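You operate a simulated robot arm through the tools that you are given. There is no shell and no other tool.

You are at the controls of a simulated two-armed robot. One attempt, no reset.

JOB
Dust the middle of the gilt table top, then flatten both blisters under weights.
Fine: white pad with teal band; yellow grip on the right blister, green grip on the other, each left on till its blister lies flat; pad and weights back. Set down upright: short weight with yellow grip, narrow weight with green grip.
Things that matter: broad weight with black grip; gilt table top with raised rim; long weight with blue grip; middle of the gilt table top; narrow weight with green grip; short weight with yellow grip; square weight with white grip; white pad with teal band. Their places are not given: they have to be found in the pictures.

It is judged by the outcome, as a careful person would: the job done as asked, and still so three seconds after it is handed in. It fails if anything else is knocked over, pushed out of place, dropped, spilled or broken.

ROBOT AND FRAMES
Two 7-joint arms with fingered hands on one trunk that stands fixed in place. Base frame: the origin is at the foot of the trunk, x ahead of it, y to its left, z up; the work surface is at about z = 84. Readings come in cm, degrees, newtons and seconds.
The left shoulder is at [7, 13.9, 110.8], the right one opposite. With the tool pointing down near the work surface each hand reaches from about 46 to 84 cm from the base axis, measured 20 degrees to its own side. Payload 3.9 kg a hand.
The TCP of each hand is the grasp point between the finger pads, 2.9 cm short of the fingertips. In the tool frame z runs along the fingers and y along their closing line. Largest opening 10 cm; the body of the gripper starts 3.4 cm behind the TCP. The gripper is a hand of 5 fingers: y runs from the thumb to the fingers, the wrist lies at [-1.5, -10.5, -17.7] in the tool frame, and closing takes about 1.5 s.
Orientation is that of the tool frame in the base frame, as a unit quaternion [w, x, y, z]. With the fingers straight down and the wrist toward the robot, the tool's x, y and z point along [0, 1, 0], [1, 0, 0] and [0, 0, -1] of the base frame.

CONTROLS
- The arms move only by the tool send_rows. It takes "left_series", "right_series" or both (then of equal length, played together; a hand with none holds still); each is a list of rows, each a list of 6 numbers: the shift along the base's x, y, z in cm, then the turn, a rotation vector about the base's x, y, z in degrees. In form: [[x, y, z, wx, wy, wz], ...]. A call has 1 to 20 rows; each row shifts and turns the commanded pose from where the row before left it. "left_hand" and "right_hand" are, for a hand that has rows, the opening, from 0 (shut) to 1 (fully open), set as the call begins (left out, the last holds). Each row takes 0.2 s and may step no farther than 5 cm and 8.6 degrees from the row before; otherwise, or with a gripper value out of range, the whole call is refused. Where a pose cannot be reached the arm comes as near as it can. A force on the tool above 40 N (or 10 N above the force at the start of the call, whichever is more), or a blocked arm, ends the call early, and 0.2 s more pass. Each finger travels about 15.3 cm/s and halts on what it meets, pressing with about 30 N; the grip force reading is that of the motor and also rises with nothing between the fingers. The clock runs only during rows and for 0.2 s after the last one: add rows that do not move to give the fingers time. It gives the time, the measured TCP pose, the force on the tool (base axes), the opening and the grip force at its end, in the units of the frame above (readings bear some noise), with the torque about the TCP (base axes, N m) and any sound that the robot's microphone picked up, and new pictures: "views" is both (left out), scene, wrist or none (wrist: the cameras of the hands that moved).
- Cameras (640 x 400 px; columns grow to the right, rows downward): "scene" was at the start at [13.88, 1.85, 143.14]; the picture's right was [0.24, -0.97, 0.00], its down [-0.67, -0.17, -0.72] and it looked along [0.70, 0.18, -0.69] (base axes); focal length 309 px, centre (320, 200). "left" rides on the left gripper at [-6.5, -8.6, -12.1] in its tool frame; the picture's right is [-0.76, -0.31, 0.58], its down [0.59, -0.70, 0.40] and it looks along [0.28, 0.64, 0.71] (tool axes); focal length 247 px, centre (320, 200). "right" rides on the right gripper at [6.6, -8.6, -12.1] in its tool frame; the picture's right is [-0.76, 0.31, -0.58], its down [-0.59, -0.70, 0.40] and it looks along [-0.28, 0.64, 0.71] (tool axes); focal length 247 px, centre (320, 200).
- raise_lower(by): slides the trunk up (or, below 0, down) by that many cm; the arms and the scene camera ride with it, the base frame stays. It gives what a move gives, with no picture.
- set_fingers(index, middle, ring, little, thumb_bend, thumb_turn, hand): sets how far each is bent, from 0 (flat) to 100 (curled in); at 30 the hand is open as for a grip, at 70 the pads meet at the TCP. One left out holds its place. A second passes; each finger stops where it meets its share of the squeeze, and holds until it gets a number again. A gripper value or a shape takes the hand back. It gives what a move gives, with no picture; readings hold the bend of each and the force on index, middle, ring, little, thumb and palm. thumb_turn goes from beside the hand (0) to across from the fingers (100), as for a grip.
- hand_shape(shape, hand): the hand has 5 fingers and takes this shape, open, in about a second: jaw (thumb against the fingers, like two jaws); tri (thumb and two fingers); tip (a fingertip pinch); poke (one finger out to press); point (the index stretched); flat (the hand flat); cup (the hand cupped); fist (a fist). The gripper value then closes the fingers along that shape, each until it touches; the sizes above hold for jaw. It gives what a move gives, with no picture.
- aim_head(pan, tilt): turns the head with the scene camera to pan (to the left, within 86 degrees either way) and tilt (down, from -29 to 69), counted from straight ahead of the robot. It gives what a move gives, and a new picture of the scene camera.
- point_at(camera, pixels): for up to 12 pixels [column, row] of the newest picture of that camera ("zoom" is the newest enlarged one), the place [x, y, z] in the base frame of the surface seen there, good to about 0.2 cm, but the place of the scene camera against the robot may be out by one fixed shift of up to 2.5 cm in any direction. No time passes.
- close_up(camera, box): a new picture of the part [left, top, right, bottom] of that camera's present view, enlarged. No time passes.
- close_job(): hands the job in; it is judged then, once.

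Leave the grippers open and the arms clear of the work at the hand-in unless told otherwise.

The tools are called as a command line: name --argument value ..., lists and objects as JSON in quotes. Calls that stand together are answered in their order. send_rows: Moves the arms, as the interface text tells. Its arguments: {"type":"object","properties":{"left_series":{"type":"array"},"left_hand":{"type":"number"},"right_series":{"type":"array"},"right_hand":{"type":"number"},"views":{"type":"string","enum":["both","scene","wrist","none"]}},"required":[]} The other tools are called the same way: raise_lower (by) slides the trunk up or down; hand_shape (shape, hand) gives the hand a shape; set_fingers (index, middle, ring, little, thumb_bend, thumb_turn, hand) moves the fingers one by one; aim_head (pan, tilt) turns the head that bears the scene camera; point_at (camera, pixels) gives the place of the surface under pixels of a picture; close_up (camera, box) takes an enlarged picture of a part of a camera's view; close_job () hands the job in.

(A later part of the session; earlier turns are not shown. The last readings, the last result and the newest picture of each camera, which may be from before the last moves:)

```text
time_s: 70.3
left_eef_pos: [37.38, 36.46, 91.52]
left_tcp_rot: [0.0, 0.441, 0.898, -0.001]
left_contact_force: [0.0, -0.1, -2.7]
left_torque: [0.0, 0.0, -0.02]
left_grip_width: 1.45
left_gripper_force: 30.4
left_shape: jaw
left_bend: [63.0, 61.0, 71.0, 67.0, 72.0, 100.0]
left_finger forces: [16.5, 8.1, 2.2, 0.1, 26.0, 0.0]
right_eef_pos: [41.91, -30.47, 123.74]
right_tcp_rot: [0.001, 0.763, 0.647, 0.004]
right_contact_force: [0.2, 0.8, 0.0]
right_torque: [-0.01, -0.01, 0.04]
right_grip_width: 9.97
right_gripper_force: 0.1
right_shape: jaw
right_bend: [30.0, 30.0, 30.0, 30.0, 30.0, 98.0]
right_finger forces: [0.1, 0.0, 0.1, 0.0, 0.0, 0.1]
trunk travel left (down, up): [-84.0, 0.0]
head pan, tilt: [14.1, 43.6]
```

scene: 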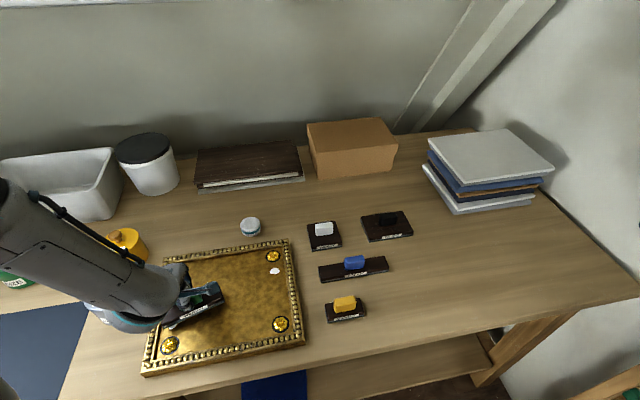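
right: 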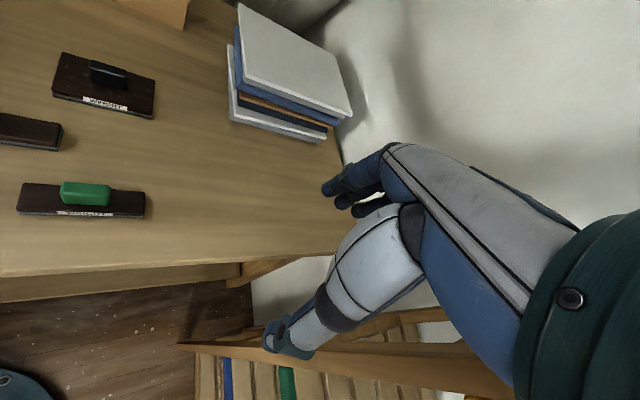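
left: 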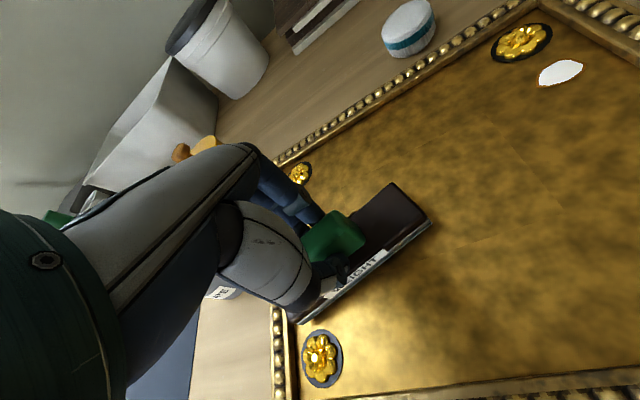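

Still carrying its full weight (−2.7 N), with no touch yet. I'm continuing down in 0.1 cm steps.

send_rows --left_series '[[0, 0, -0.1, 0, 0, 0], [0, 0, 0, 0, 0, 0]]' --views "none"

send_rows --left_series '[[0, 0, -0.1, 0, 0, 0], [0, 0, 0, 0, 0, 0]]' --views "wrist"

```text
time_s: 70.9
left_eef_pos: [37.29, 36.3, 91.38]
left_tcp_rot: [-0.001, 0.44, 0.898, 0.0]
left_contact_force: [0.4, 0.0, -3.0]
left_torque: [0.0, 0.0, 0.01]
left_grip_width: 1.45
left_gripper_force: 29.7
left_shape: jaw
left_bend: [63.0, 61.0, 71.0, 67.0, 72.0, 100.0]
left_finger forces: [16.5, 8.1, 2.2, 0.0, 26.0, 0.1]
right_eef_pos: [41.9, -30.47, 123.81]
right_tcp_rot: [0.0, 0.763, 0.647, 0.004]
right_contact_force: [-0.8, 0.1, -0.1]
right_torque: [0.0, 0.01, 0.03]
right_grip_width: 9.98
right_gripper_force: 0.0
right_shape: jaw
right_bend: [30.0, 30.0, 30.0, 30.0, 30.0, 98.0]
right_finger forces: [0.0, 0.0, 0.0, 0.0, 0.0, 0.0]
trunk travel left (down, up): [-84.0, 0.0]
head pan, tilt: [14.1, 43.6]
```

```text
time_s: 71.5
left_eef_pos: [37.34, 36.41, 91.29]
left_tcp_rot: [-0.001, 0.441, 0.898, -0.002]
left_contact_force: [-0.2, 0.1, -2.2]
left_torque: [0.01, -0.03, 0.01]
left_grip_width: 1.45
left_gripper_force: 29.9
left_shape: jaw
left_bend: [63.0, 61.0, 71.0, 67.0, 72.0, 100.0]
left_finger forces: [16.6, 8.1, 2.0, 0.1, 26.1, 0.0]
right_eef_pos: [41.76, -30.57, 123.79]
right_tcp_rot: [0.0, 0.762, 0.647, 0.004]
right_contact_force: [0.7, 0.1, 0.0]
right_torque: [-0.02, 0.0, -0.01]
right_grip_width: 9.99
right_gripper_force: 0.1
right_shape: jaw
right_bend: [30.0, 30.0, 30.0, 30.0, 30.0, 98.0]
right_finger forces: [0.0, 0.0, 0.1, 0.0, 0.0, 0.1]
trunk travel left (down, up): [-84.0, 0.0]
head pan, tilt: [14.1, 43.6]
```

left: 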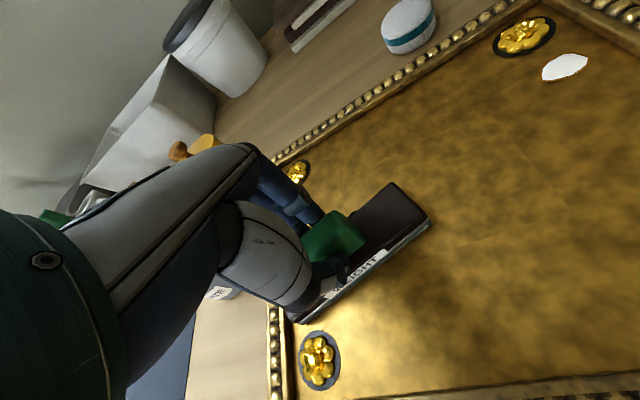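

No contact at z=91.3. I'm continuing in small steps.

send_rows --left_series '[[0, 0, -0.1, 0, 0, 0], [0, 0, 0, 0, 0, 0]]' --views "none"

send_rows --left_series '[[0, 0, -0.1, 0, 0, 0], [0, 0, 0, 0, 0, 0]]' --views "none"

close_up --camera "scene" --box '[120, 240, 260, 370]'

```text
time_s: 72.1
left_eef_pos: [37.39, 36.43, 91.16]
left_tcp_rot: [0.001, 0.44, 0.898, 0.0]
left_contact_force: [-0.4, 0.3, 6.4]
left_torque: [0.06, -0.02, 0.03]
left_grip_width: 1.47
left_gripper_force: 30.4
left_shape: jaw
left_bend: [63.0, 61.0, 71.0, 67.0, 73.0, 100.0]
left_finger forces: [17.7, 8.8, 2.7, 0.0, 27.4, 0.0]
right_eef_pos: [41.74, -30.53, 123.84]
right_tcp_rot: [0.0, 0.763, 0.646, 0.004]
right_contact_force: [0.3, 0.2, -0.9]
right_torque: [0.03, -0.01, -0.03]
right_grip_width: 9.98
right_gripper_force: 0.0
right_shape: jaw
right_bend: [30.0, 30.0, 30.0, 30.0, 30.0, 98.0]
right_finger forces: [0.0, 0.0, 0.1, 0.0, 0.1, 0.0]
trunk travel left (down, up): [-84.0, 0.0]
head pan, tilt: [14.1, 43.6]
```

```text
time_s: 72.7
left_eef_pos: [37.27, 36.31, 91.03]
left_tcp_rot: [0.0, 0.44, 0.898, 0.0]
left_contact_force: [0.5, 0.1, 12.1]
left_torque: [0.03, -0.05, -0.01]
left_grip_width: 1.48
left_gripper_force: 30.0
left_shape: jaw
left_bend: [63.0, 61.0, 71.0, 67.0, 73.0, 100.0]
left_finger forces: [18.0, 9.2, 2.1, 0.1, 28.5, 0.0]
right_eef_pos: [41.79, -30.58, 123.88]
right_tcp_rot: [-0.001, 0.763, 0.647, 0.004]
right_contact_force: [-0.9, -0.6, -0.5]
right_torque: [-0.01, -0.01, 0.01]
right_grip_width: 9.98
right_gripper_force: 0.0
right_shape: jaw
right_bend: [30.0, 30.0, 30.0, 30.0, 30.0, 98.0]
right_finger forces: [0.0, 0.1, 0.0, 0.0, 0.0, 0.0]
trunk travel left (down, up): [-84.0, 0.0]
head pan, tilt: [14.1, 43.6]
```

```text
3.08 times, centred on (190, 305) of scene
```

zoom: 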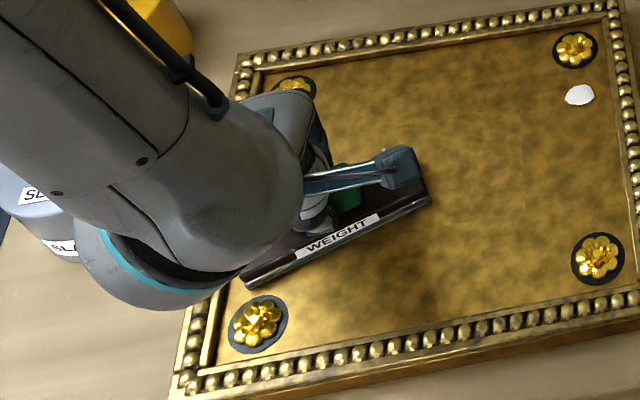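

The weight rests on the board with about 12 N of press. I'll ease up 0.15 cm and then open the hand.

send_rows --left_series '[[0, 0, 0.12, 0, 0, 0], [0, 0, 0, 0, 0, 0]]' --views "none"

send_rows --left_series '[[0, 0, 0, 0, 0, 0], [0, 0, 0, 0, 0, 0], [0, 0, 0, 0, 0, 0], [0, 0, 0, 0, 0, 0], [0, 0, 0, 0, 0, 0], [0, 0, 0, 0, 0, 0]]' --left_hand 0.7 --views "both"

close_up --camera "left" --box '[220, 170, 460, 400]'

```text
time_s: 73.3
left_eef_pos: [37.42, 36.28, 91.27]
left_tcp_rot: [-0.001, 0.441, 0.898, -0.002]
left_contact_force: [0.2, -0.6, 1.2]
left_torque: [-0.04, -0.02, 0.01]
left_grip_width: 1.49
left_gripper_force: 30.2
left_shape: jaw
left_bend: [63.0, 61.0, 71.0, 67.0, 73.0, 100.0]
left_finger forces: [17.0, 8.5, 1.7, 0.0, 27.7, 0.1]
right_eef_pos: [41.67, -30.59, 123.8]
right_tcp_rot: [0.0, 0.763, 0.647, 0.004]
right_contact_force: [-0.5, 0.0, 0.6]
right_torque: [-0.01, -0.01, -0.01]
right_grip_width: 9.98
right_gripper_force: 0.0
right_shape: jaw
right_bend: [30.0, 30.0, 30.0, 30.0, 30.0, 98.0]
right_finger forces: [0.0, 0.1, 0.0, 0.0, 0.0, 0.0]
trunk travel left (down, up): [-84.0, 0.0]
head pan, tilt: [14.1, 43.6]
```

```text
time_s: 74.7
left_eef_pos: [37.34, 36.47, 91.32]
left_tcp_rot: [-0.001, 0.44, 0.898, -0.001]
left_contact_force: [0.1, -1.4, 0.1]
left_torque: [0.02, 0.01, 0.01]
left_grip_width: 6.98
left_gripper_force: 0.0
left_shape: jaw
left_bend: [41.0, 36.0, 26.0, 41.0, 31.0, 99.0]
left_finger forces: [0.0, 0.0, 0.0, 0.0, 0.0, 0.0]
right_eef_pos: [41.75, -30.59, 123.79]
right_tcp_rot: [0.0, 0.763, 0.647, 0.005]
right_contact_force: [0.0, 0.7, 0.1]
right_torque: [-0.01, 0.02, 0.02]
right_grip_width: 10.0
right_gripper_force: 0.0
right_shape: jaw
right_bend: [30.0, 30.0, 30.0, 30.0, 30.0, 98.0]
right_finger forces: [0.1, 0.1, 0.0, 0.0, 0.0, 0.0]
trunk travel left (down, up): [-84.0, 0.0]
head pan, tilt: [14.1, 43.6]
```

scene: 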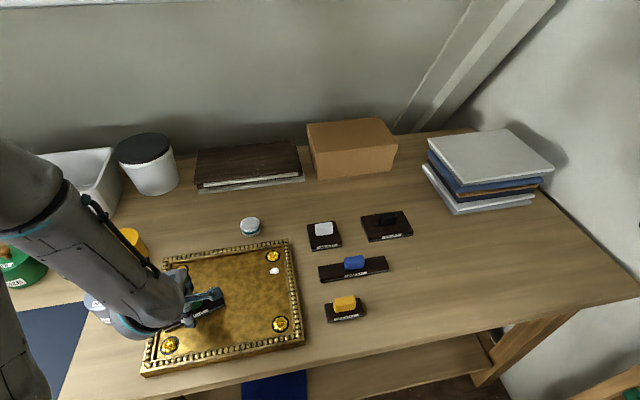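
left: 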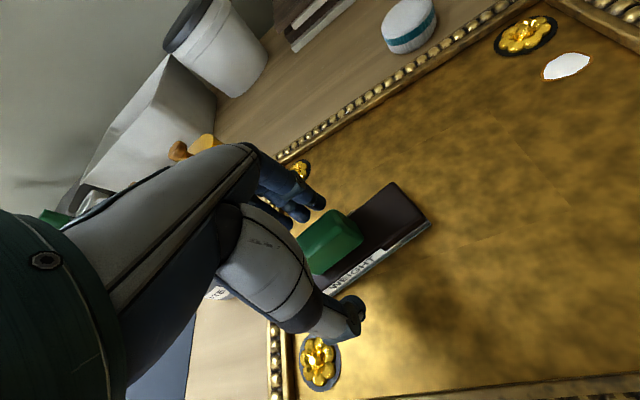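

```text
1.74 times, centred on (340, 285) of left
```

zoom: 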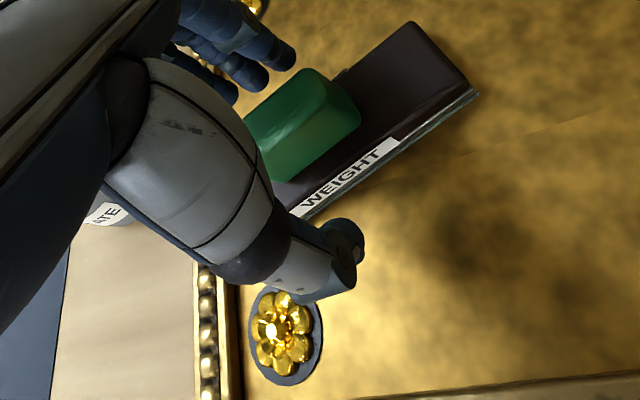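

The weight stands upright on the blister by itself. I'll raise the left hand slowly, drifting slightly forward to stay within reach, with the fingers well clear either side of the grip.

send_rows --left_series '[[0.1, 0.05, 0.8, 0, 0, 0], [0.2, 0.1, 0.8, 0, 0, 0], [0.25, 0.12, 0.8, 0, 0, 0], [0.25, 0.12, 0.8, 0, 0, 0], [0, 0, 0, 0, 0, 0]]' --views "wrist"

```text
time_s: 75.9
left_eef_pos: [38.12, 37.02, 94.44]
left_tcp_rot: [-0.001, 0.44, 0.898, -0.001]
left_contact_force: [-0.1, 0.0, 0.2]
left_torque: [-0.02, 0.01, 0.02]
left_grip_width: 6.96
left_gripper_force: 0.0
left_shape: jaw
left_bend: [41.0, 36.0, 26.0, 41.0, 30.0, 99.0]
left_finger forces: [0.0, 0.1, 0.0, 0.0, 0.1, 0.0]
right_eef_pos: [41.89, -30.48, 123.8]
right_tcp_rot: [0.0, 0.763, 0.647, 0.004]
right_contact_force: [0.6, 0.1, 0.4]
right_torque: [-0.02, 0.0, 0.0]
right_grip_width: 9.96
right_gripper_force: 0.1
right_shape: jaw
right_bend: [30.0, 30.0, 30.0, 30.0, 30.0, 98.0]
right_finger forces: [0.0, 0.1, 0.0, 0.0, 0.0, 0.0]
trunk travel left (down, up): [-84.0, 0.0]
head pan, tilt: [14.1, 43.6]
```

left: 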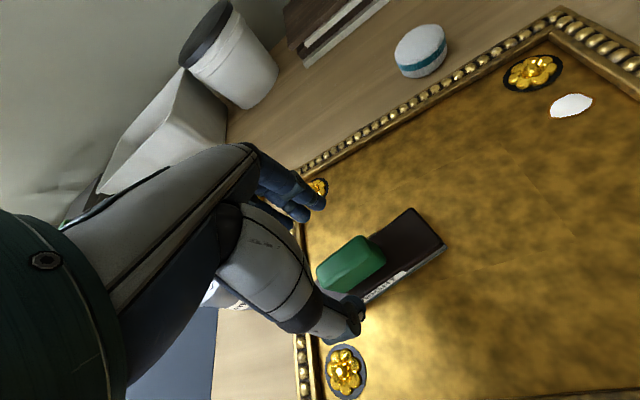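

The fingertips are above the grip now. I'll rise to z≈104 and move the left hand across to above the yellow weight at (46.3, 5.0), turning back to a heading of 25°.

send_rows --left_series '[[0.6, 0, 1.5, 0, 0, 0], [0.8, 0, 2, 0, 0, 0], [0.8, 0, 2, 0, 0, 0], [0.8, 0, 2, 0, 0, 0], [0.8, 0, 2, 0, 0, 0], [0.55, -4, 0, 0, 0, -1.6], [0.55, -4, 0, 0, 0, -1.6], [0.55, -4, 0, 0, 0, -1.6], [0.55, -4, 0, 0, 0, -1.6], [0.55, -4, 0, 0, 0, -1.6], [0.55, -4, 0, 0, 0, -1.6], [0.55, -4, 0, 0, 0, -1.6], [0.55, -4, 0, 0, 0, -1.6], [0, 0, 0, 0, 0, 0]]' --views "both"

```text
time_s: 78.9
left_eef_pos: [45.35, 12.8, 101.22]
left_tcp_rot: [-0.001, 0.539, 0.842, -0.001]
left_contact_force: [-0.2, 0.3, -0.2]
left_torque: [-0.05, -0.01, 0.02]
left_grip_width: 6.96
left_gripper_force: 0.1
left_shape: jaw
left_bend: [41.0, 35.0, 26.0, 41.0, 30.0, 99.0]
left_finger forces: [0.0, 0.1, 0.0, 0.0, 0.0, 0.0]
left hand out of reach, approached as far as the arm can: row 6, 7, 8, 9, 10, 11, 12
right_eef_pos: [41.73, -30.52, 123.86]
right_tcp_rot: [0.0, 0.763, 0.647, 0.004]
right_contact_force: [-0.3, -0.9, 0.0]
right_torque: [-0.01, 0.01, 0.02]
right_grip_width: 10.0
right_gripper_force: 0.0
right_shape: jaw
right_bend: [30.0, 30.0, 30.0, 30.0, 30.0, 98.0]
right_finger forces: [0.1, 0.0, 0.0, 0.0, 0.0, 0.0]
trunk travel left (down, up): [-84.0, 0.0]
head pan, tilt: [14.1, 43.6]
```

scene: 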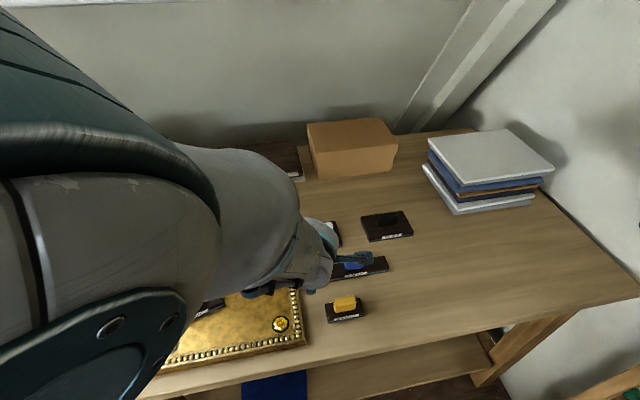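
left: 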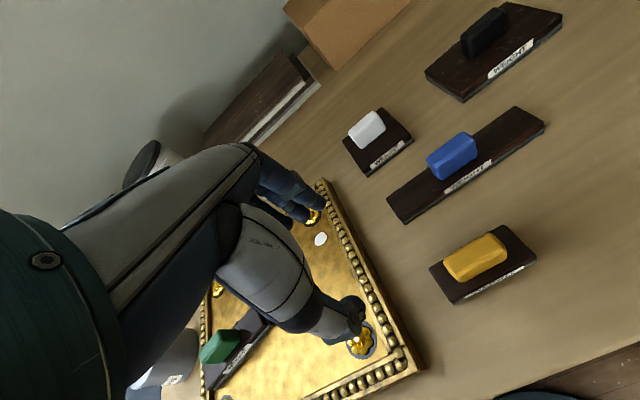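

The hand slid along its near-reach limit but ended safely at (45.4, 12.8, 101.2). Green stands upright on the board and yellow shows at (475,258) in the left view. I'll go forward a little, then over to the yellow weight.

send_rows --left_series '[[3, -1, 0.5, 0, 0, 0], [2, -3, 0, 0, 0, 0], [0, -4, 0, 0, 0, 0], [-2, 0.2, 0, 0, 0, 0], [-2, 0, 0, 0, 0, 0], [0, 0, 0, 0, 0, 0]]' --views "both"

```text
time_s: 80.3
left_eef_pos: [46.63, 4.61, 102.35]
left_tcp_rot: [0.008, 0.53, 0.848, -0.018]
left_contact_force: [0.2, 0.1, -0.8]
left_torque: [-0.01, 0.0, 0.02]
left_grip_width: 6.98
left_gripper_force: 0.0
left_shape: jaw
left_bend: [41.0, 35.0, 26.0, 41.0, 30.0, 99.0]
left_finger forces: [0.0, 0.0, 0.0, 0.0, 0.0, 0.0]
right_eef_pos: [41.81, -30.54, 123.86]
right_tcp_rot: [-0.001, 0.763, 0.647, 0.004]
right_contact_force: [0.3, -0.7, 0.4]
right_torque: [0.01, 0.0, 0.03]
right_grip_width: 10.0
right_gripper_force: 0.0
right_shape: jaw
right_bend: [30.0, 30.0, 30.0, 30.0, 30.0, 98.0]
right_finger forces: [0.1, 0.1, 0.1, 0.1, 0.0, 0.1]
trunk travel left (down, up): [-84.0, 0.0]
head pan, tilt: [14.1, 43.6]
```

scene: 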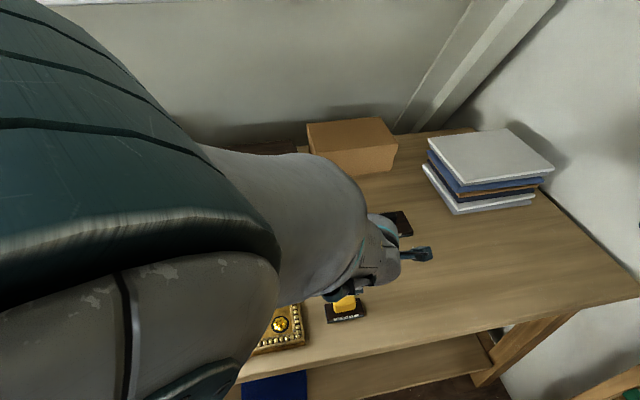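
left: 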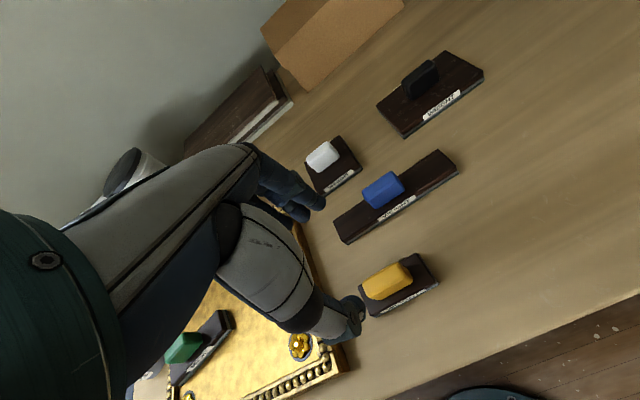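

The left elbow is folding up close to the head here, so the right arm suits the yellow weight better. I'll take the left arm back out to its far-left parking spot along the earlier path.

send_rows --left_series '[[2.5, 2, 2, 0, 0, 0], [2.5, 2, 2, 0, 0, 0], [0.5, 4, 2, 0, 0, 5], [0.5, 4, 2, 0, 0, 5], [0.5, 4, 2, 0, 0, 5], [0.5, 4, 2, 0, 0, 5], [0.5, 4, 2, 0, 0, 5], [-1.5, 4, 0.6, 0, 0, 4], [-1.5, 4, 0.6, 0, 0, 4], [-1.5, 4, 0.6, 0, 0, 4], [-1.5, 4, 0.6, 0, 0, 4], [-1.5, 4, 0.6, 0, 0, 4], [-1.5, 4, 0.6, 0, 0, 4], [-1.5, 4, 0.6, 0, 0, 4], [-1.5, 4, 0.6, 0, 0, 4], [-1.0, 3, 0.6, 0, 0, 3], [0, 0, 0, 0, 0, 0]]' --views "scene"

```text
time_s: 83.9
left_eef_pos: [41.13, 63.97, 121.19]
left_tcp_rot: [-0.001, 0.043, 0.999, -0.001]
left_contact_force: [-1.1, 0.2, 0.7]
left_torque: [-0.02, 0.04, 0.02]
left_grip_width: 6.97
left_gripper_force: 0.1
left_shape: jaw
left_bend: [41.0, 35.0, 26.0, 41.0, 30.0, 99.0]
left_finger forces: [0.0, 0.0, 0.1, 0.1, 0.1, 0.1]
right_eef_pos: [41.89, -30.62, 123.76]
right_tcp_rot: [0.0, 0.763, 0.647, 0.004]
right_contact_force: [-0.6, -0.7, 0.2]
right_torque: [0.05, -0.03, 0.01]
right_grip_width: 9.99
right_gripper_force: 0.1
right_shape: jaw
right_bend: [30.0, 30.0, 30.0, 30.0, 30.0, 98.0]
right_finger forces: [0.1, 0.0, 0.1, 0.1, 0.1, 0.0]
trunk travel left (down, up): [-84.0, 0.0]
head pan, tilt: [14.1, 43.6]
```

scene: 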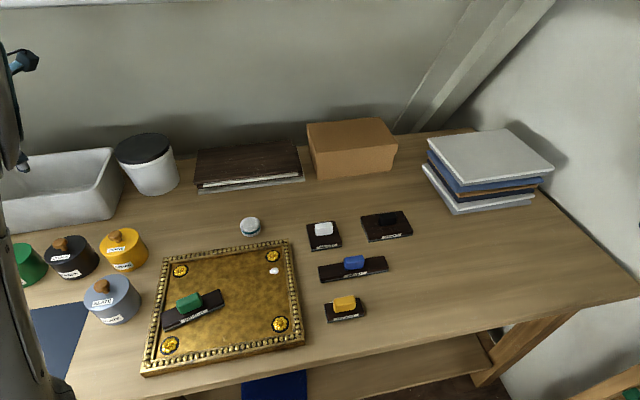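

The view is clear and all items are in place, with the green weight on the left blister. I'll zoom in to check its placement against the rosette and rim.

close_up --camera "scene" --box '[140, 270, 240, 365]'

point_at --camera "zoom" --pixels '[[100, 240], [420, 150], [380, 100], [120, 200], [135, 270], [425, 170], [120, 320], [150, 318], [240, 200], [180, 230], [300, 190], [350, 180]]'

```text
4.21 times, centred on (190, 318) of scene
```

zoom: 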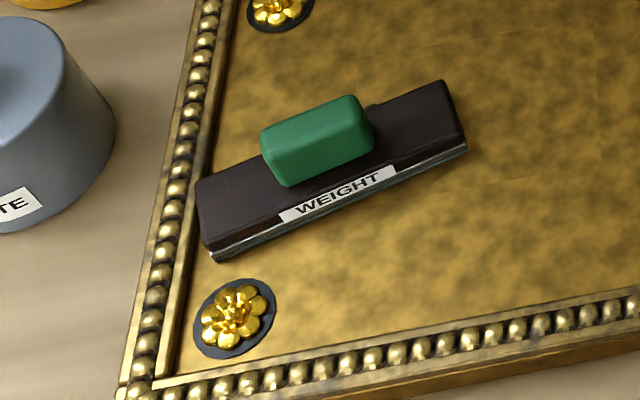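

```text
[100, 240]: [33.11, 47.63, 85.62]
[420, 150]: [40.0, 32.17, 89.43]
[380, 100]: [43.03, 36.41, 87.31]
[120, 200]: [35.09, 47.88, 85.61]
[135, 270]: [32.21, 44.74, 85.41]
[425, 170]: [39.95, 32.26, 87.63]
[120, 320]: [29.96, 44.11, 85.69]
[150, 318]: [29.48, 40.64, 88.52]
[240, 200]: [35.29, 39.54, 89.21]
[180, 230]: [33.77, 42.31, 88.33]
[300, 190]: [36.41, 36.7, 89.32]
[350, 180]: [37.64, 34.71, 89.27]
```

I'm checking whether the plate lies level by reading top-surface heights at both ends, along with the corner positions.

point_at --camera "zoom" --pixels '[[206, 190], [215, 235], [225, 200], [260, 215], [435, 95], [455, 130], [445, 115], [212, 246], [464, 142], [203, 184], [441, 85], [270, 260]]'

```text
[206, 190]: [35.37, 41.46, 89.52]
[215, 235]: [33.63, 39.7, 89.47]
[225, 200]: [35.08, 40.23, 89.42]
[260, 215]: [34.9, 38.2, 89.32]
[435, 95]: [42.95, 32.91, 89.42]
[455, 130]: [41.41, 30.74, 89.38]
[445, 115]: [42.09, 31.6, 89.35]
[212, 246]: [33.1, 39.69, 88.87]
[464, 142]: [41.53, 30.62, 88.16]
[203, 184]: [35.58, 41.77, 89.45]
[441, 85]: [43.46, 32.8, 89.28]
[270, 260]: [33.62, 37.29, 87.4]
```

The plate top is level within 0.1 cm, so the green weight lies on the board and blister and not on the rim. Now I'll bring the right hand over the yellow weight at about (46.3, 5, 105), turning to a heading of 25°.

send_rows --right_series '[[0.49, 3.95, -2.09, 0, 0, 3.85], [0.49, 3.95, -2.09, 0, 0, 3.85], [0.49, 3.95, -2.09, 0, 0, 3.85], [0.49, 3.95, -2.09, 0, 0, 3.85], [0.49, 3.95, -2.09, 0, 0, 3.85], [0.49, 3.95, -2.09, 0, 0, 3.85], [0.49, 3.95, -2.09, 0, 0, 3.85], [0.49, 3.95, -2.09, 0, 0, 3.85], [0.49, 3.95, -2.09, 0, 0, 3.85], [0, 0, 0, 0, 0, 0]]' --right_hand 0.7 --views "both"

```text
time_s: 86.1
left_eef_pos: [40.97, 63.81, 121.34]
left_tcp_rot: [0.0, 0.044, 0.999, -0.002]
left_contact_force: [-0.5, 0.2, -0.2]
left_torque: [0.01, 0.02, -0.02]
left_grip_width: 6.97
left_gripper_force: 0.1
left_shape: jaw
left_bend: [41.0, 35.0, 26.0, 41.0, 30.0, 99.0]
left_finger forces: [0.1, 0.1, 0.1, 0.0, 0.0, 0.1]
right_eef_pos: [46.4, 5.05, 105.01]
right_tcp_rot: [-0.002, 0.535, 0.845, 0.004]
right_contact_force: [0.2, -0.3, 0.7]
right_torque: [0.01, 0.02, 0.01]
right_grip_width: 7.05
right_gripper_force: 0.0
right_shape: jaw
right_bend: [41.0, 35.0, 26.0, 40.0, 30.0, 99.0]
right_finger forces: [0.0, 0.0, 0.1, 0.0, 0.1, 0.0]
trunk travel left (down, up): [-84.0, 0.0]
head pan, tilt: [14.1, 43.6]
```

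scene: 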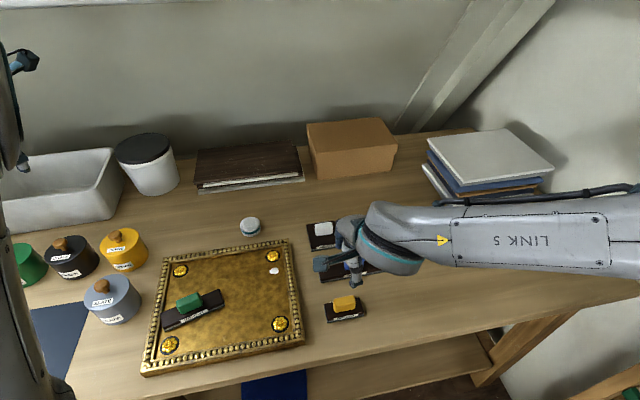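
right: 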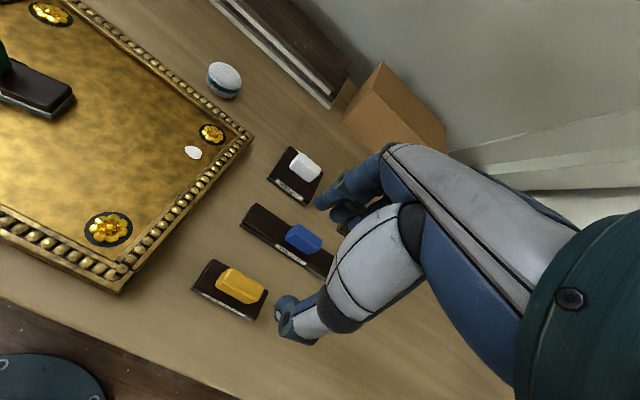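

The right hand is at (46.4, 5.05, 105). I'll zoom in on the yellow weight near (230,290) in the right view to locate it precisely.

close_up --camera "right" --box '[182, 250, 278, 330]'

```text
5.00 times, centred on (230, 290) of right
```

zoom: 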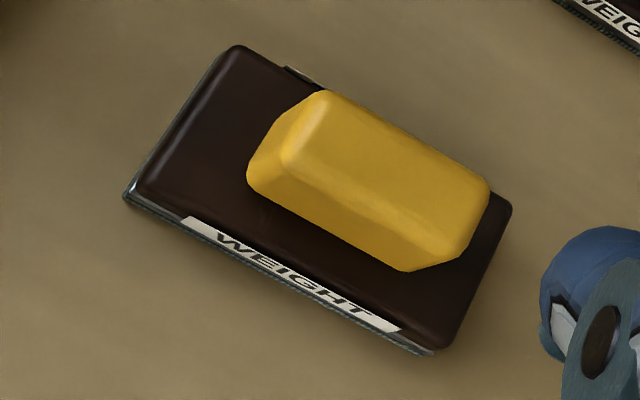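

I'm reading the yellow plate corners and grip top edges.

point_at --camera "zoom" --pixels '[[138, 188], [440, 340], [505, 208], [235, 52], [330, 98], [485, 185], [440, 225], [295, 155], [385, 170], [260, 185], [400, 262], [190, 110]]'

```text
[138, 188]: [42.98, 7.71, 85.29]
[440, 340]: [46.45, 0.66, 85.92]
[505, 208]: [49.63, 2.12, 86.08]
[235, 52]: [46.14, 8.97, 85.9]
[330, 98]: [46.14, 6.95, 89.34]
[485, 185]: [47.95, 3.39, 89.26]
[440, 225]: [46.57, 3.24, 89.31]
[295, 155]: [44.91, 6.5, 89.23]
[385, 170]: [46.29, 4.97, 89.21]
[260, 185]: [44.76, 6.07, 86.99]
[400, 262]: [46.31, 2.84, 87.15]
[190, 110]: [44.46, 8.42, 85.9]
```

Yellow's centre is (46.3, 4.9) with its grip centre at (46.4, 5.0), top z≈89.3 and heading about 26°. The hand tended to twist the green weight by about 7°, so I'll turn this hand +7° to meet the grip squarely, then lower to z≈93.5.

send_rows --right_series '[[0, 0, -3, 0, 0, 7], [0, 0, -3, 0, 0, 0], [0, 0, -3, 0, 0, 0], [0, 0, -2.5, 0, 0, 0], [0, 0, 0, 0, 0, 0]]' --views "both"

close_up --camera "right" --box '[200, 170, 400, 350]'

```text
time_s: 87.3
left_eef_pos: [41.0, 63.98, 121.22]
left_tcp_rot: [0.0, 0.043, 0.999, -0.001]
left_contact_force: [-0.5, 0.1, 0.4]
left_torque: [0.02, -0.01, -0.01]
left_grip_width: 6.98
left_gripper_force: 0.1
left_shape: jaw
left_bend: [41.0, 35.0, 26.0, 41.0, 30.0, 99.0]
left_finger forces: [0.0, 0.0, 0.0, 0.0, 0.0, 0.0]
right_eef_pos: [46.32, 4.8, 93.41]
right_tcp_rot: [-0.002, 0.483, 0.875, 0.004]
right_contact_force: [0.3, -0.1, 0.4]
right_torque: [0.02, -0.02, 0.03]
right_grip_width: 7.01
right_gripper_force: 0.1
right_shape: jaw
right_bend: [41.0, 35.0, 26.0, 40.0, 30.0, 99.0]
right_finger forces: [0.0, 0.0, 0.0, 0.1, 0.0, 0.0]
trunk travel left (down, up): [-84.0, 0.0]
head pan, tilt: [14.1, 43.6]
```

scene: 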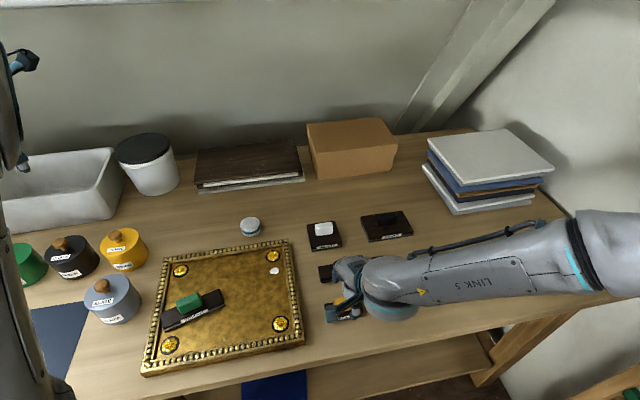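
right: 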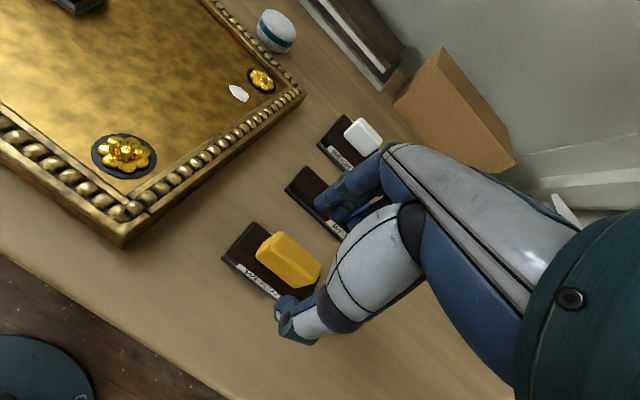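

```text
2.22 times, centred on (300, 260) of right
```

zoom: 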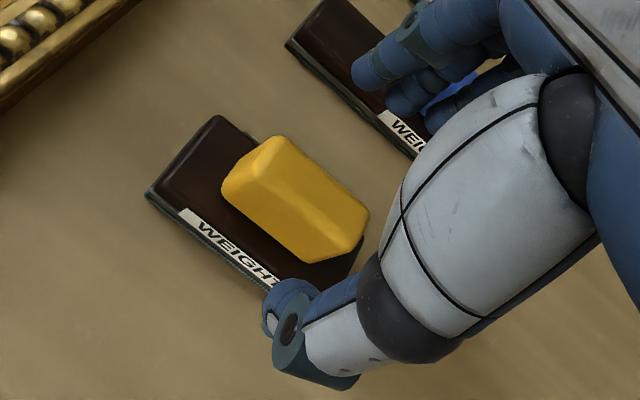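

The fingers look close above the blue weight's plate, so I'll narrow the opening to about 5 cm, then lower to z≈90.5 and check.

send_rows --right_series '[[0, 0, 0, 0, 0, 0], [0, 0, 0, 0, 0, 0], [0, 0, -0.8, 0, 0, 0], [0, 0, -0.8, 0, 0, 0], [0, 0, -0.8, 0, 0, 0], [0, 0, -0.5, 0, 0, 0], [0, 0, 0, 0, 0, 0]]' --right_hand 0.5 --views "wrist"

close_up --camera "right" --box '[200, 170, 400, 350]'

close_up --camera "scene" --box '[300, 240, 430, 330]'

```text
time_s: 88.9
left_eef_pos: [41.01, 63.95, 121.15]
left_tcp_rot: [0.0, 0.044, 0.999, -0.001]
left_contact_force: [-0.8, -0.4, 0.6]
left_torque: [-0.01, -0.01, 0.0]
left_grip_width: 6.96
left_gripper_force: 0.1
left_shape: jaw
left_bend: [41.0, 35.0, 26.0, 41.0, 30.0, 99.0]
left_finger forces: [0.0, 0.1, 0.0, 0.0, 0.0, 0.1]
right_eef_pos: [46.05, 5.06, 90.51]
right_tcp_rot: [-0.001, 0.483, 0.875, 0.003]
right_contact_force: [-0.3, 0.0, -0.5]
right_torque: [0.01, 0.05, 0.0]
right_grip_width: 5.05
right_gripper_force: 0.0
right_shape: jaw
right_bend: [41.0, 42.0, 74.0, 48.0, 35.0, 100.0]
right_finger forces: [0.0, 0.0, 0.0, 0.0, 0.2, 0.0]
trunk travel left (down, up): [-84.0, 0.0]
head pan, tilt: [14.1, 43.6]
```

right: 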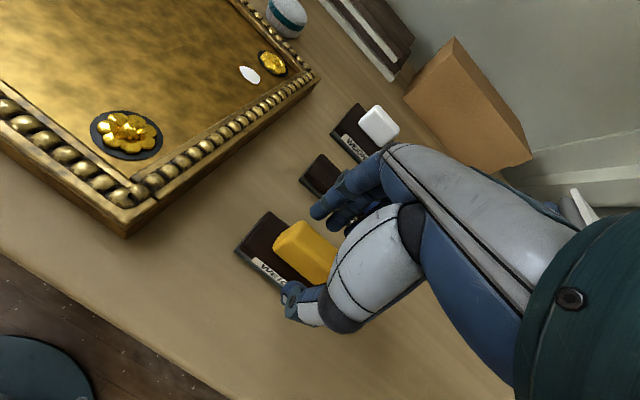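

```text
2.22 times, centred on (300, 260) of right
```

zoom: 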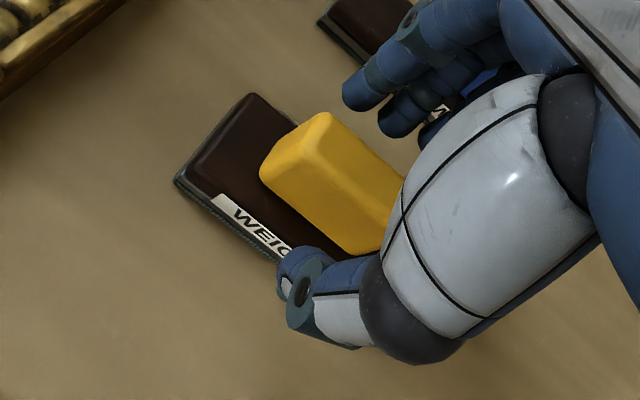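

```text
4.44 times, centred on (365, 285) of scene
```

zoom: 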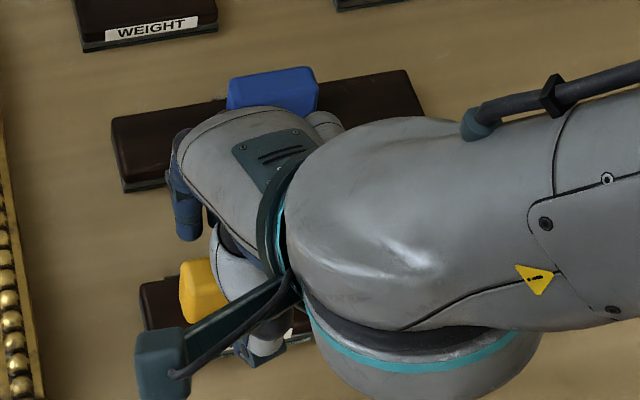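

At this opening the ring finger curls inward (bend 74), which could strike the grip on the way down. I'll open back to 0.7, where all fingers stay out; the fingertips remain about 3 cm short of the blue plate. Then I'll lower to z≈89.4.

send_rows --right_series '[[0, 0, 0, 0, 0, 0], [0, 0, 0, 0, 0, 0], [0, 0, 0, 0, 0, 0], [0.1, -0.1, -0.5, 0, 0, 0], [0.05, 0, -0.5, 0, 0, 0], [0, 0, 0, 0, 0, 0]]' --right_hand 0.7 --views "wrist"

close_up --camera "right" --box '[200, 170, 400, 350]'

```text
time_s: 90.3
left_eef_pos: [41.18, 63.94, 121.2]
left_tcp_rot: [0.0, 0.043, 0.999, -0.001]
left_contact_force: [-0.5, 0.2, 0.3]
left_torque: [0.0, 0.01, 0.0]
left_grip_width: 6.97
left_gripper_force: 0.2
left_shape: jaw
left_bend: [41.0, 35.0, 26.0, 41.0, 30.0, 99.0]
left_finger forces: [0.1, 0.1, 0.0, 0.0, 0.0, 0.0]
right_eef_pos: [46.34, 4.99, 89.73]
right_tcp_rot: [-0.002, 0.483, 0.875, 0.004]
right_contact_force: [-0.3, 0.0, -0.8]
right_torque: [-0.01, 0.01, 0.03]
right_grip_width: 6.99
right_gripper_force: 0.1
right_shape: jaw
right_bend: [41.0, 36.0, 26.0, 41.0, 30.0, 99.0]
right_finger forces: [0.1, 0.0, 0.0, 0.1, 0.0, 0.1]
trunk travel left (down, up): [-84.0, 0.0]
head pan, tilt: [14.1, 43.6]
```

right: 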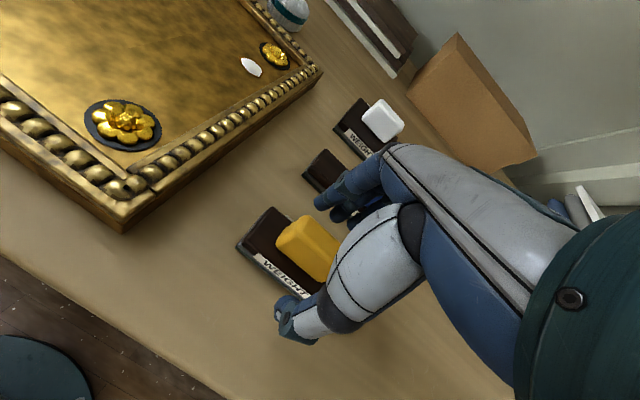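

```text
2.22 times, centred on (300, 260) of right
```

zoom: 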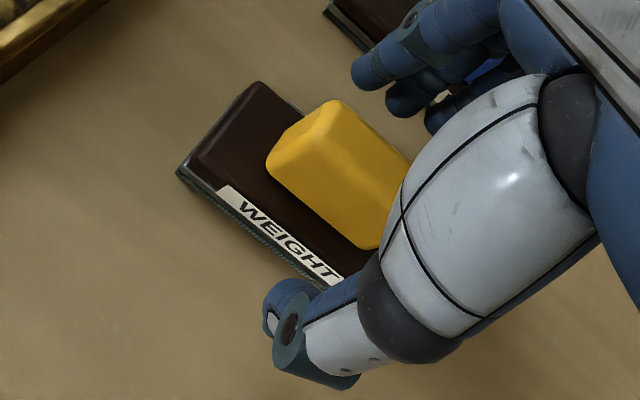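

The hand straddles the yellow grip with no contact. I'll close it and hold while the fingers settle.

send_rows --right_series '[[0, 0, -0.15, 0, 0, 0], [0, 0, 0, 0, 0, 0], [0, 0, 0, 0, 0, 0], [0, 0, 0, 0, 0, 0], [0, 0, 0, 0, 0, 0], [0, 0, 0, 0, 0, 0], [0, 0, 0, 0, 0, 0], [0, 0, 0, 0, 0, 0], [0, 0, 0, 0, 0, 0], [0, 0, 0, 0, 0, 0]]' --right_hand 0 --views "wrist"

close_up --camera "right" --box '[200, 170, 400, 350]'

```text
time_s: 92.5
left_eef_pos: [41.1, 63.99, 121.1]
left_tcp_rot: [-0.002, 0.043, 0.999, -0.001]
left_contact_force: [0.2, -0.1, 0.3]
left_torque: [0.02, 0.02, -0.03]
left_grip_width: 6.98
left_gripper_force: 0.0
left_shape: jaw
left_bend: [41.0, 35.0, 26.0, 41.0, 30.0, 99.0]
left_finger forces: [0.0, 0.0, 0.0, 0.0, 0.0, 0.1]
right_eef_pos: [46.4, 4.88, 89.54]
right_tcp_rot: [-0.002, 0.483, 0.876, 0.005]
right_contact_force: [-0.2, 0.2, -0.3]
right_torque: [0.02, 0.0, 0.02]
right_grip_width: 1.46
right_gripper_force: 30.2
right_shape: jaw
right_bend: [62.0, 61.0, 71.0, 67.0, 57.0, 100.0]
right_finger forces: [15.9, 8.2, 2.6, 0.0, 26.2, 0.1]
trunk travel left (down, up): [-84.0, 0.0]
head pan, tilt: [14.1, 43.6]
```

right: 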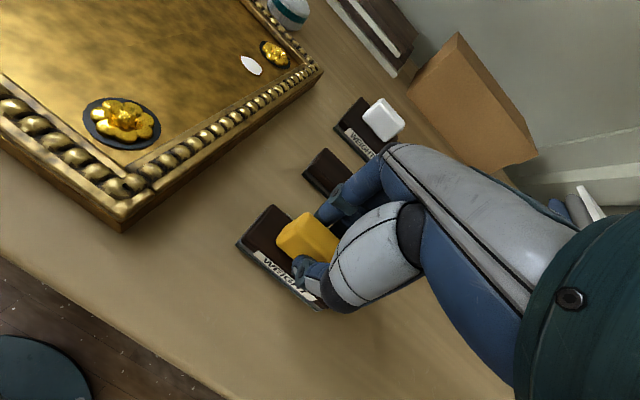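

```text
2.22 times, centred on (300, 260) of right
```

zoom: 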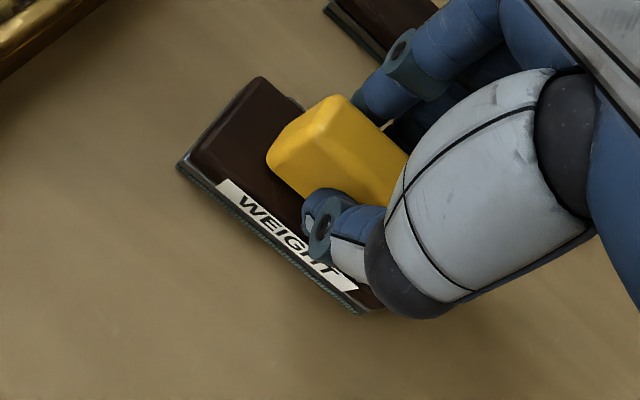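

The grip is firm at 1.46 cm width and the weight barely moved. I'll lift 1.5 cm first, then up to z≈99.

send_rows --right_series '[[0, 0, 0.5, 0, 0, 0], [0, 0, 1.0, 0, 0, 0], [0, 0, 2, 0, 0, 0], [0, 0, 2, 0, 0, 0], [0, 0, 2, 0, 0, 0], [0, 0, 2, 0, 0, 0], [0, 0, 0, 0, 0, 0]]' --views "both"

close_up --camera "right" --box '[200, 170, 400, 350]'

```text
time_s: 94.1
left_eef_pos: [41.1, 63.88, 121.07]
left_tcp_rot: [-0.001, 0.044, 0.999, -0.001]
left_contact_force: [0.3, -0.4, -1.2]
left_torque: [-0.02, 0.0, 0.0]
left_grip_width: 6.95
left_gripper_force: 0.1
left_shape: jaw
left_bend: [41.0, 35.0, 26.0, 41.0, 30.0, 99.0]
left_finger forces: [0.0, 0.1, 0.1, 0.0, 0.1, 0.1]
right_eef_pos: [46.43, 5.07, 98.82]
right_tcp_rot: [-0.002, 0.483, 0.875, 0.003]
right_contact_force: [0.2, -0.9, -2.0]
right_torque: [0.02, 0.04, 0.02]
right_grip_width: 1.45
right_gripper_force: 29.9
right_shape: jaw
right_bend: [62.0, 61.0, 71.0, 67.0, 57.0, 100.0]
right_finger forces: [16.0, 8.3, 2.5, 0.0, 26.2, 0.0]
trunk travel left (down, up): [-84.0, 0.0]
head pan, tilt: [14.1, 43.6]
```

scene: 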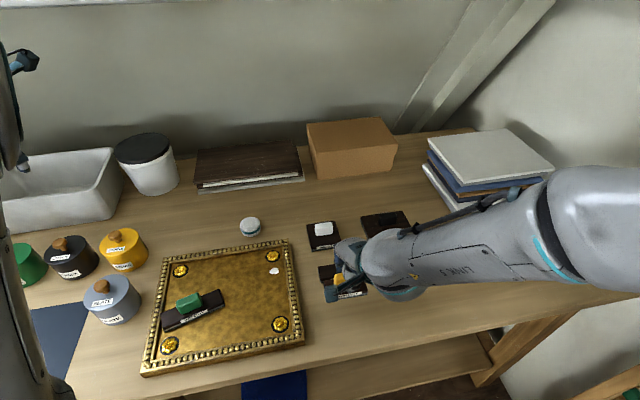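
right: 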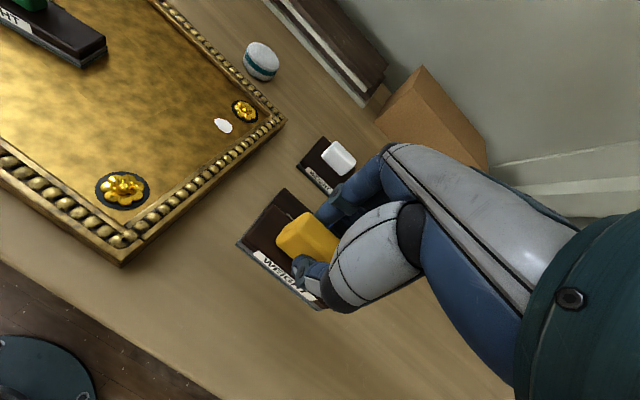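

```text
2.22 times, centred on (300, 260) of right
```

zoom: 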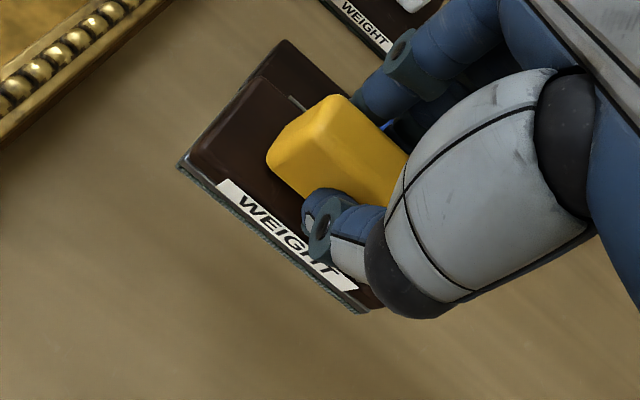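

The yellow weight hangs level, about 2 N. I'll carry it over the board to above the right blister at about (50.6, 25.0), lowering to z≈95.

send_rows --right_series '[[0.8, 3.5, 0.5, 0, 0, 0], [0.85, 4, 0, 0, 0, 0], [0.85, 4, 0, 0, 0, 0], [0.85, 4, 0, 0, 0, 0], [0.85, 4.4, 0, 0, 0, 0], [0, 0, -2, 0, 0, 0], [0, 0, -2.2, 0, 0, 0], [0, 0, 0, 0, 0, 0]]' --views "both"

close_up --camera "right" --box '[180, 120, 420, 350]'

close_up --camera "scene" --box '[210, 220, 340, 320]'

```text
time_s: 95.9
left_eef_pos: [41.07, 64.04, 121.16]
left_tcp_rot: [0.0, 0.044, 0.999, -0.001]
left_contact_force: [-0.9, 0.0, 0.5]
left_torque: [0.01, 0.0, 0.03]
left_grip_width: 7.01
left_gripper_force: 0.1
left_shape: jaw
left_bend: [41.0, 35.0, 26.0, 41.0, 30.0, 99.0]
left_finger forces: [0.0, 0.0, 0.1, 0.0, 0.0, 0.0]
right_eef_pos: [50.71, 24.55, 95.27]
right_tcp_rot: [-0.001, 0.484, 0.875, 0.003]
right_contact_force: [0.2, 1.1, -1.6]
right_torque: [0.03, 0.03, -0.01]
right_grip_width: 1.42
right_gripper_force: 29.8
right_shape: jaw
right_bend: [62.0, 61.0, 71.0, 67.0, 72.0, 100.0]
right_finger forces: [16.3, 8.2, 2.9, 0.1, 26.3, 0.0]
right hand out of reach, approached as far as the arm can: row 2
trunk travel left (down, up): [-84.0, 0.0]
head pan, tilt: [14.1, 43.6]
```

scene: 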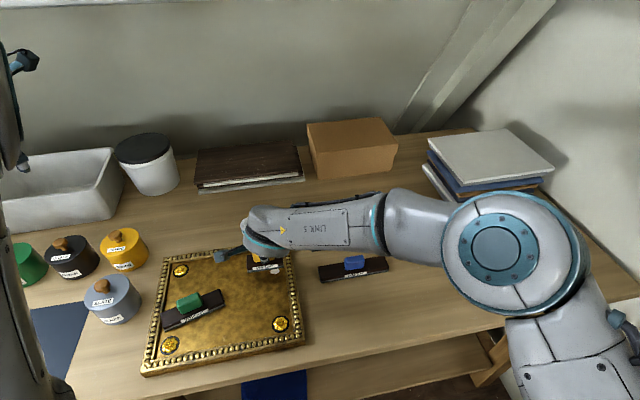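
right: 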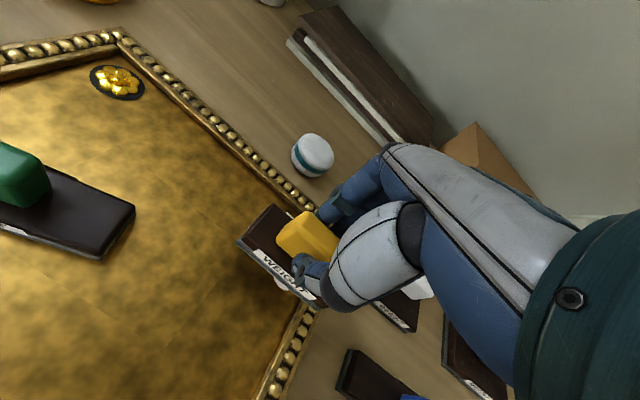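

```text
1.74 times, centred on (300, 235) of right
```

zoom: 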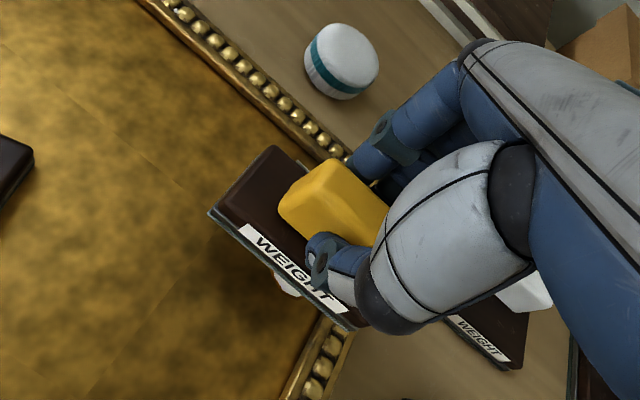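

```text
4.00 times, centred on (275, 270) of scene
```

zoom: 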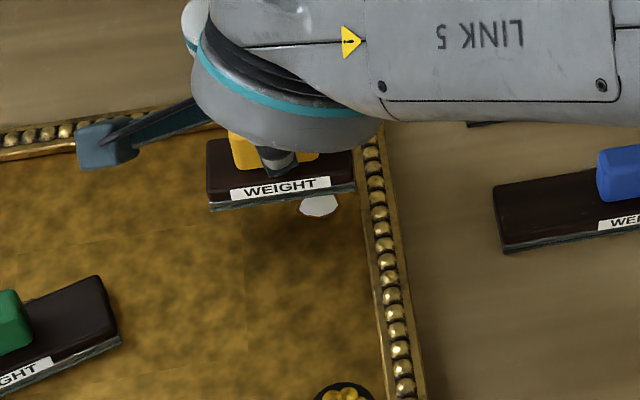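

I'm measuring the plate corners against the blister with the right camera before lowering further.

close_up --camera "right" --box '[220, 190, 350, 330]'

```text
2.86 times, centred on (285, 260) of right
```

zoom: 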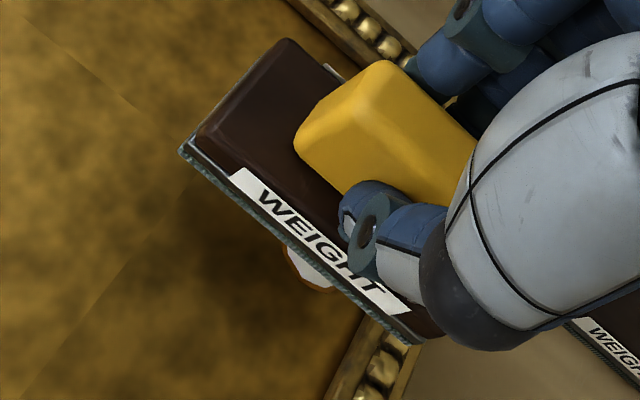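

point_at --camera "zoom" --pixels '[[200, 138], [285, 44], [410, 338], [425, 328], [240, 95], [340, 70], [372, 68], [310, 130], [290, 262], [330, 285], [365, 330], [345, 350]]'

```text
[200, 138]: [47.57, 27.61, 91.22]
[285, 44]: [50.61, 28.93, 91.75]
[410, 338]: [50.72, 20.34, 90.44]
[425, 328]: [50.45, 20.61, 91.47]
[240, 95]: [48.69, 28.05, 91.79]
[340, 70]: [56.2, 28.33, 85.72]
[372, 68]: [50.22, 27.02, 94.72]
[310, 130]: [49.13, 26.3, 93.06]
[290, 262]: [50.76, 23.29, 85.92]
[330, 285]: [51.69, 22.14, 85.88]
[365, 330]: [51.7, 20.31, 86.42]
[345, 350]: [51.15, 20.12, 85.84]
```

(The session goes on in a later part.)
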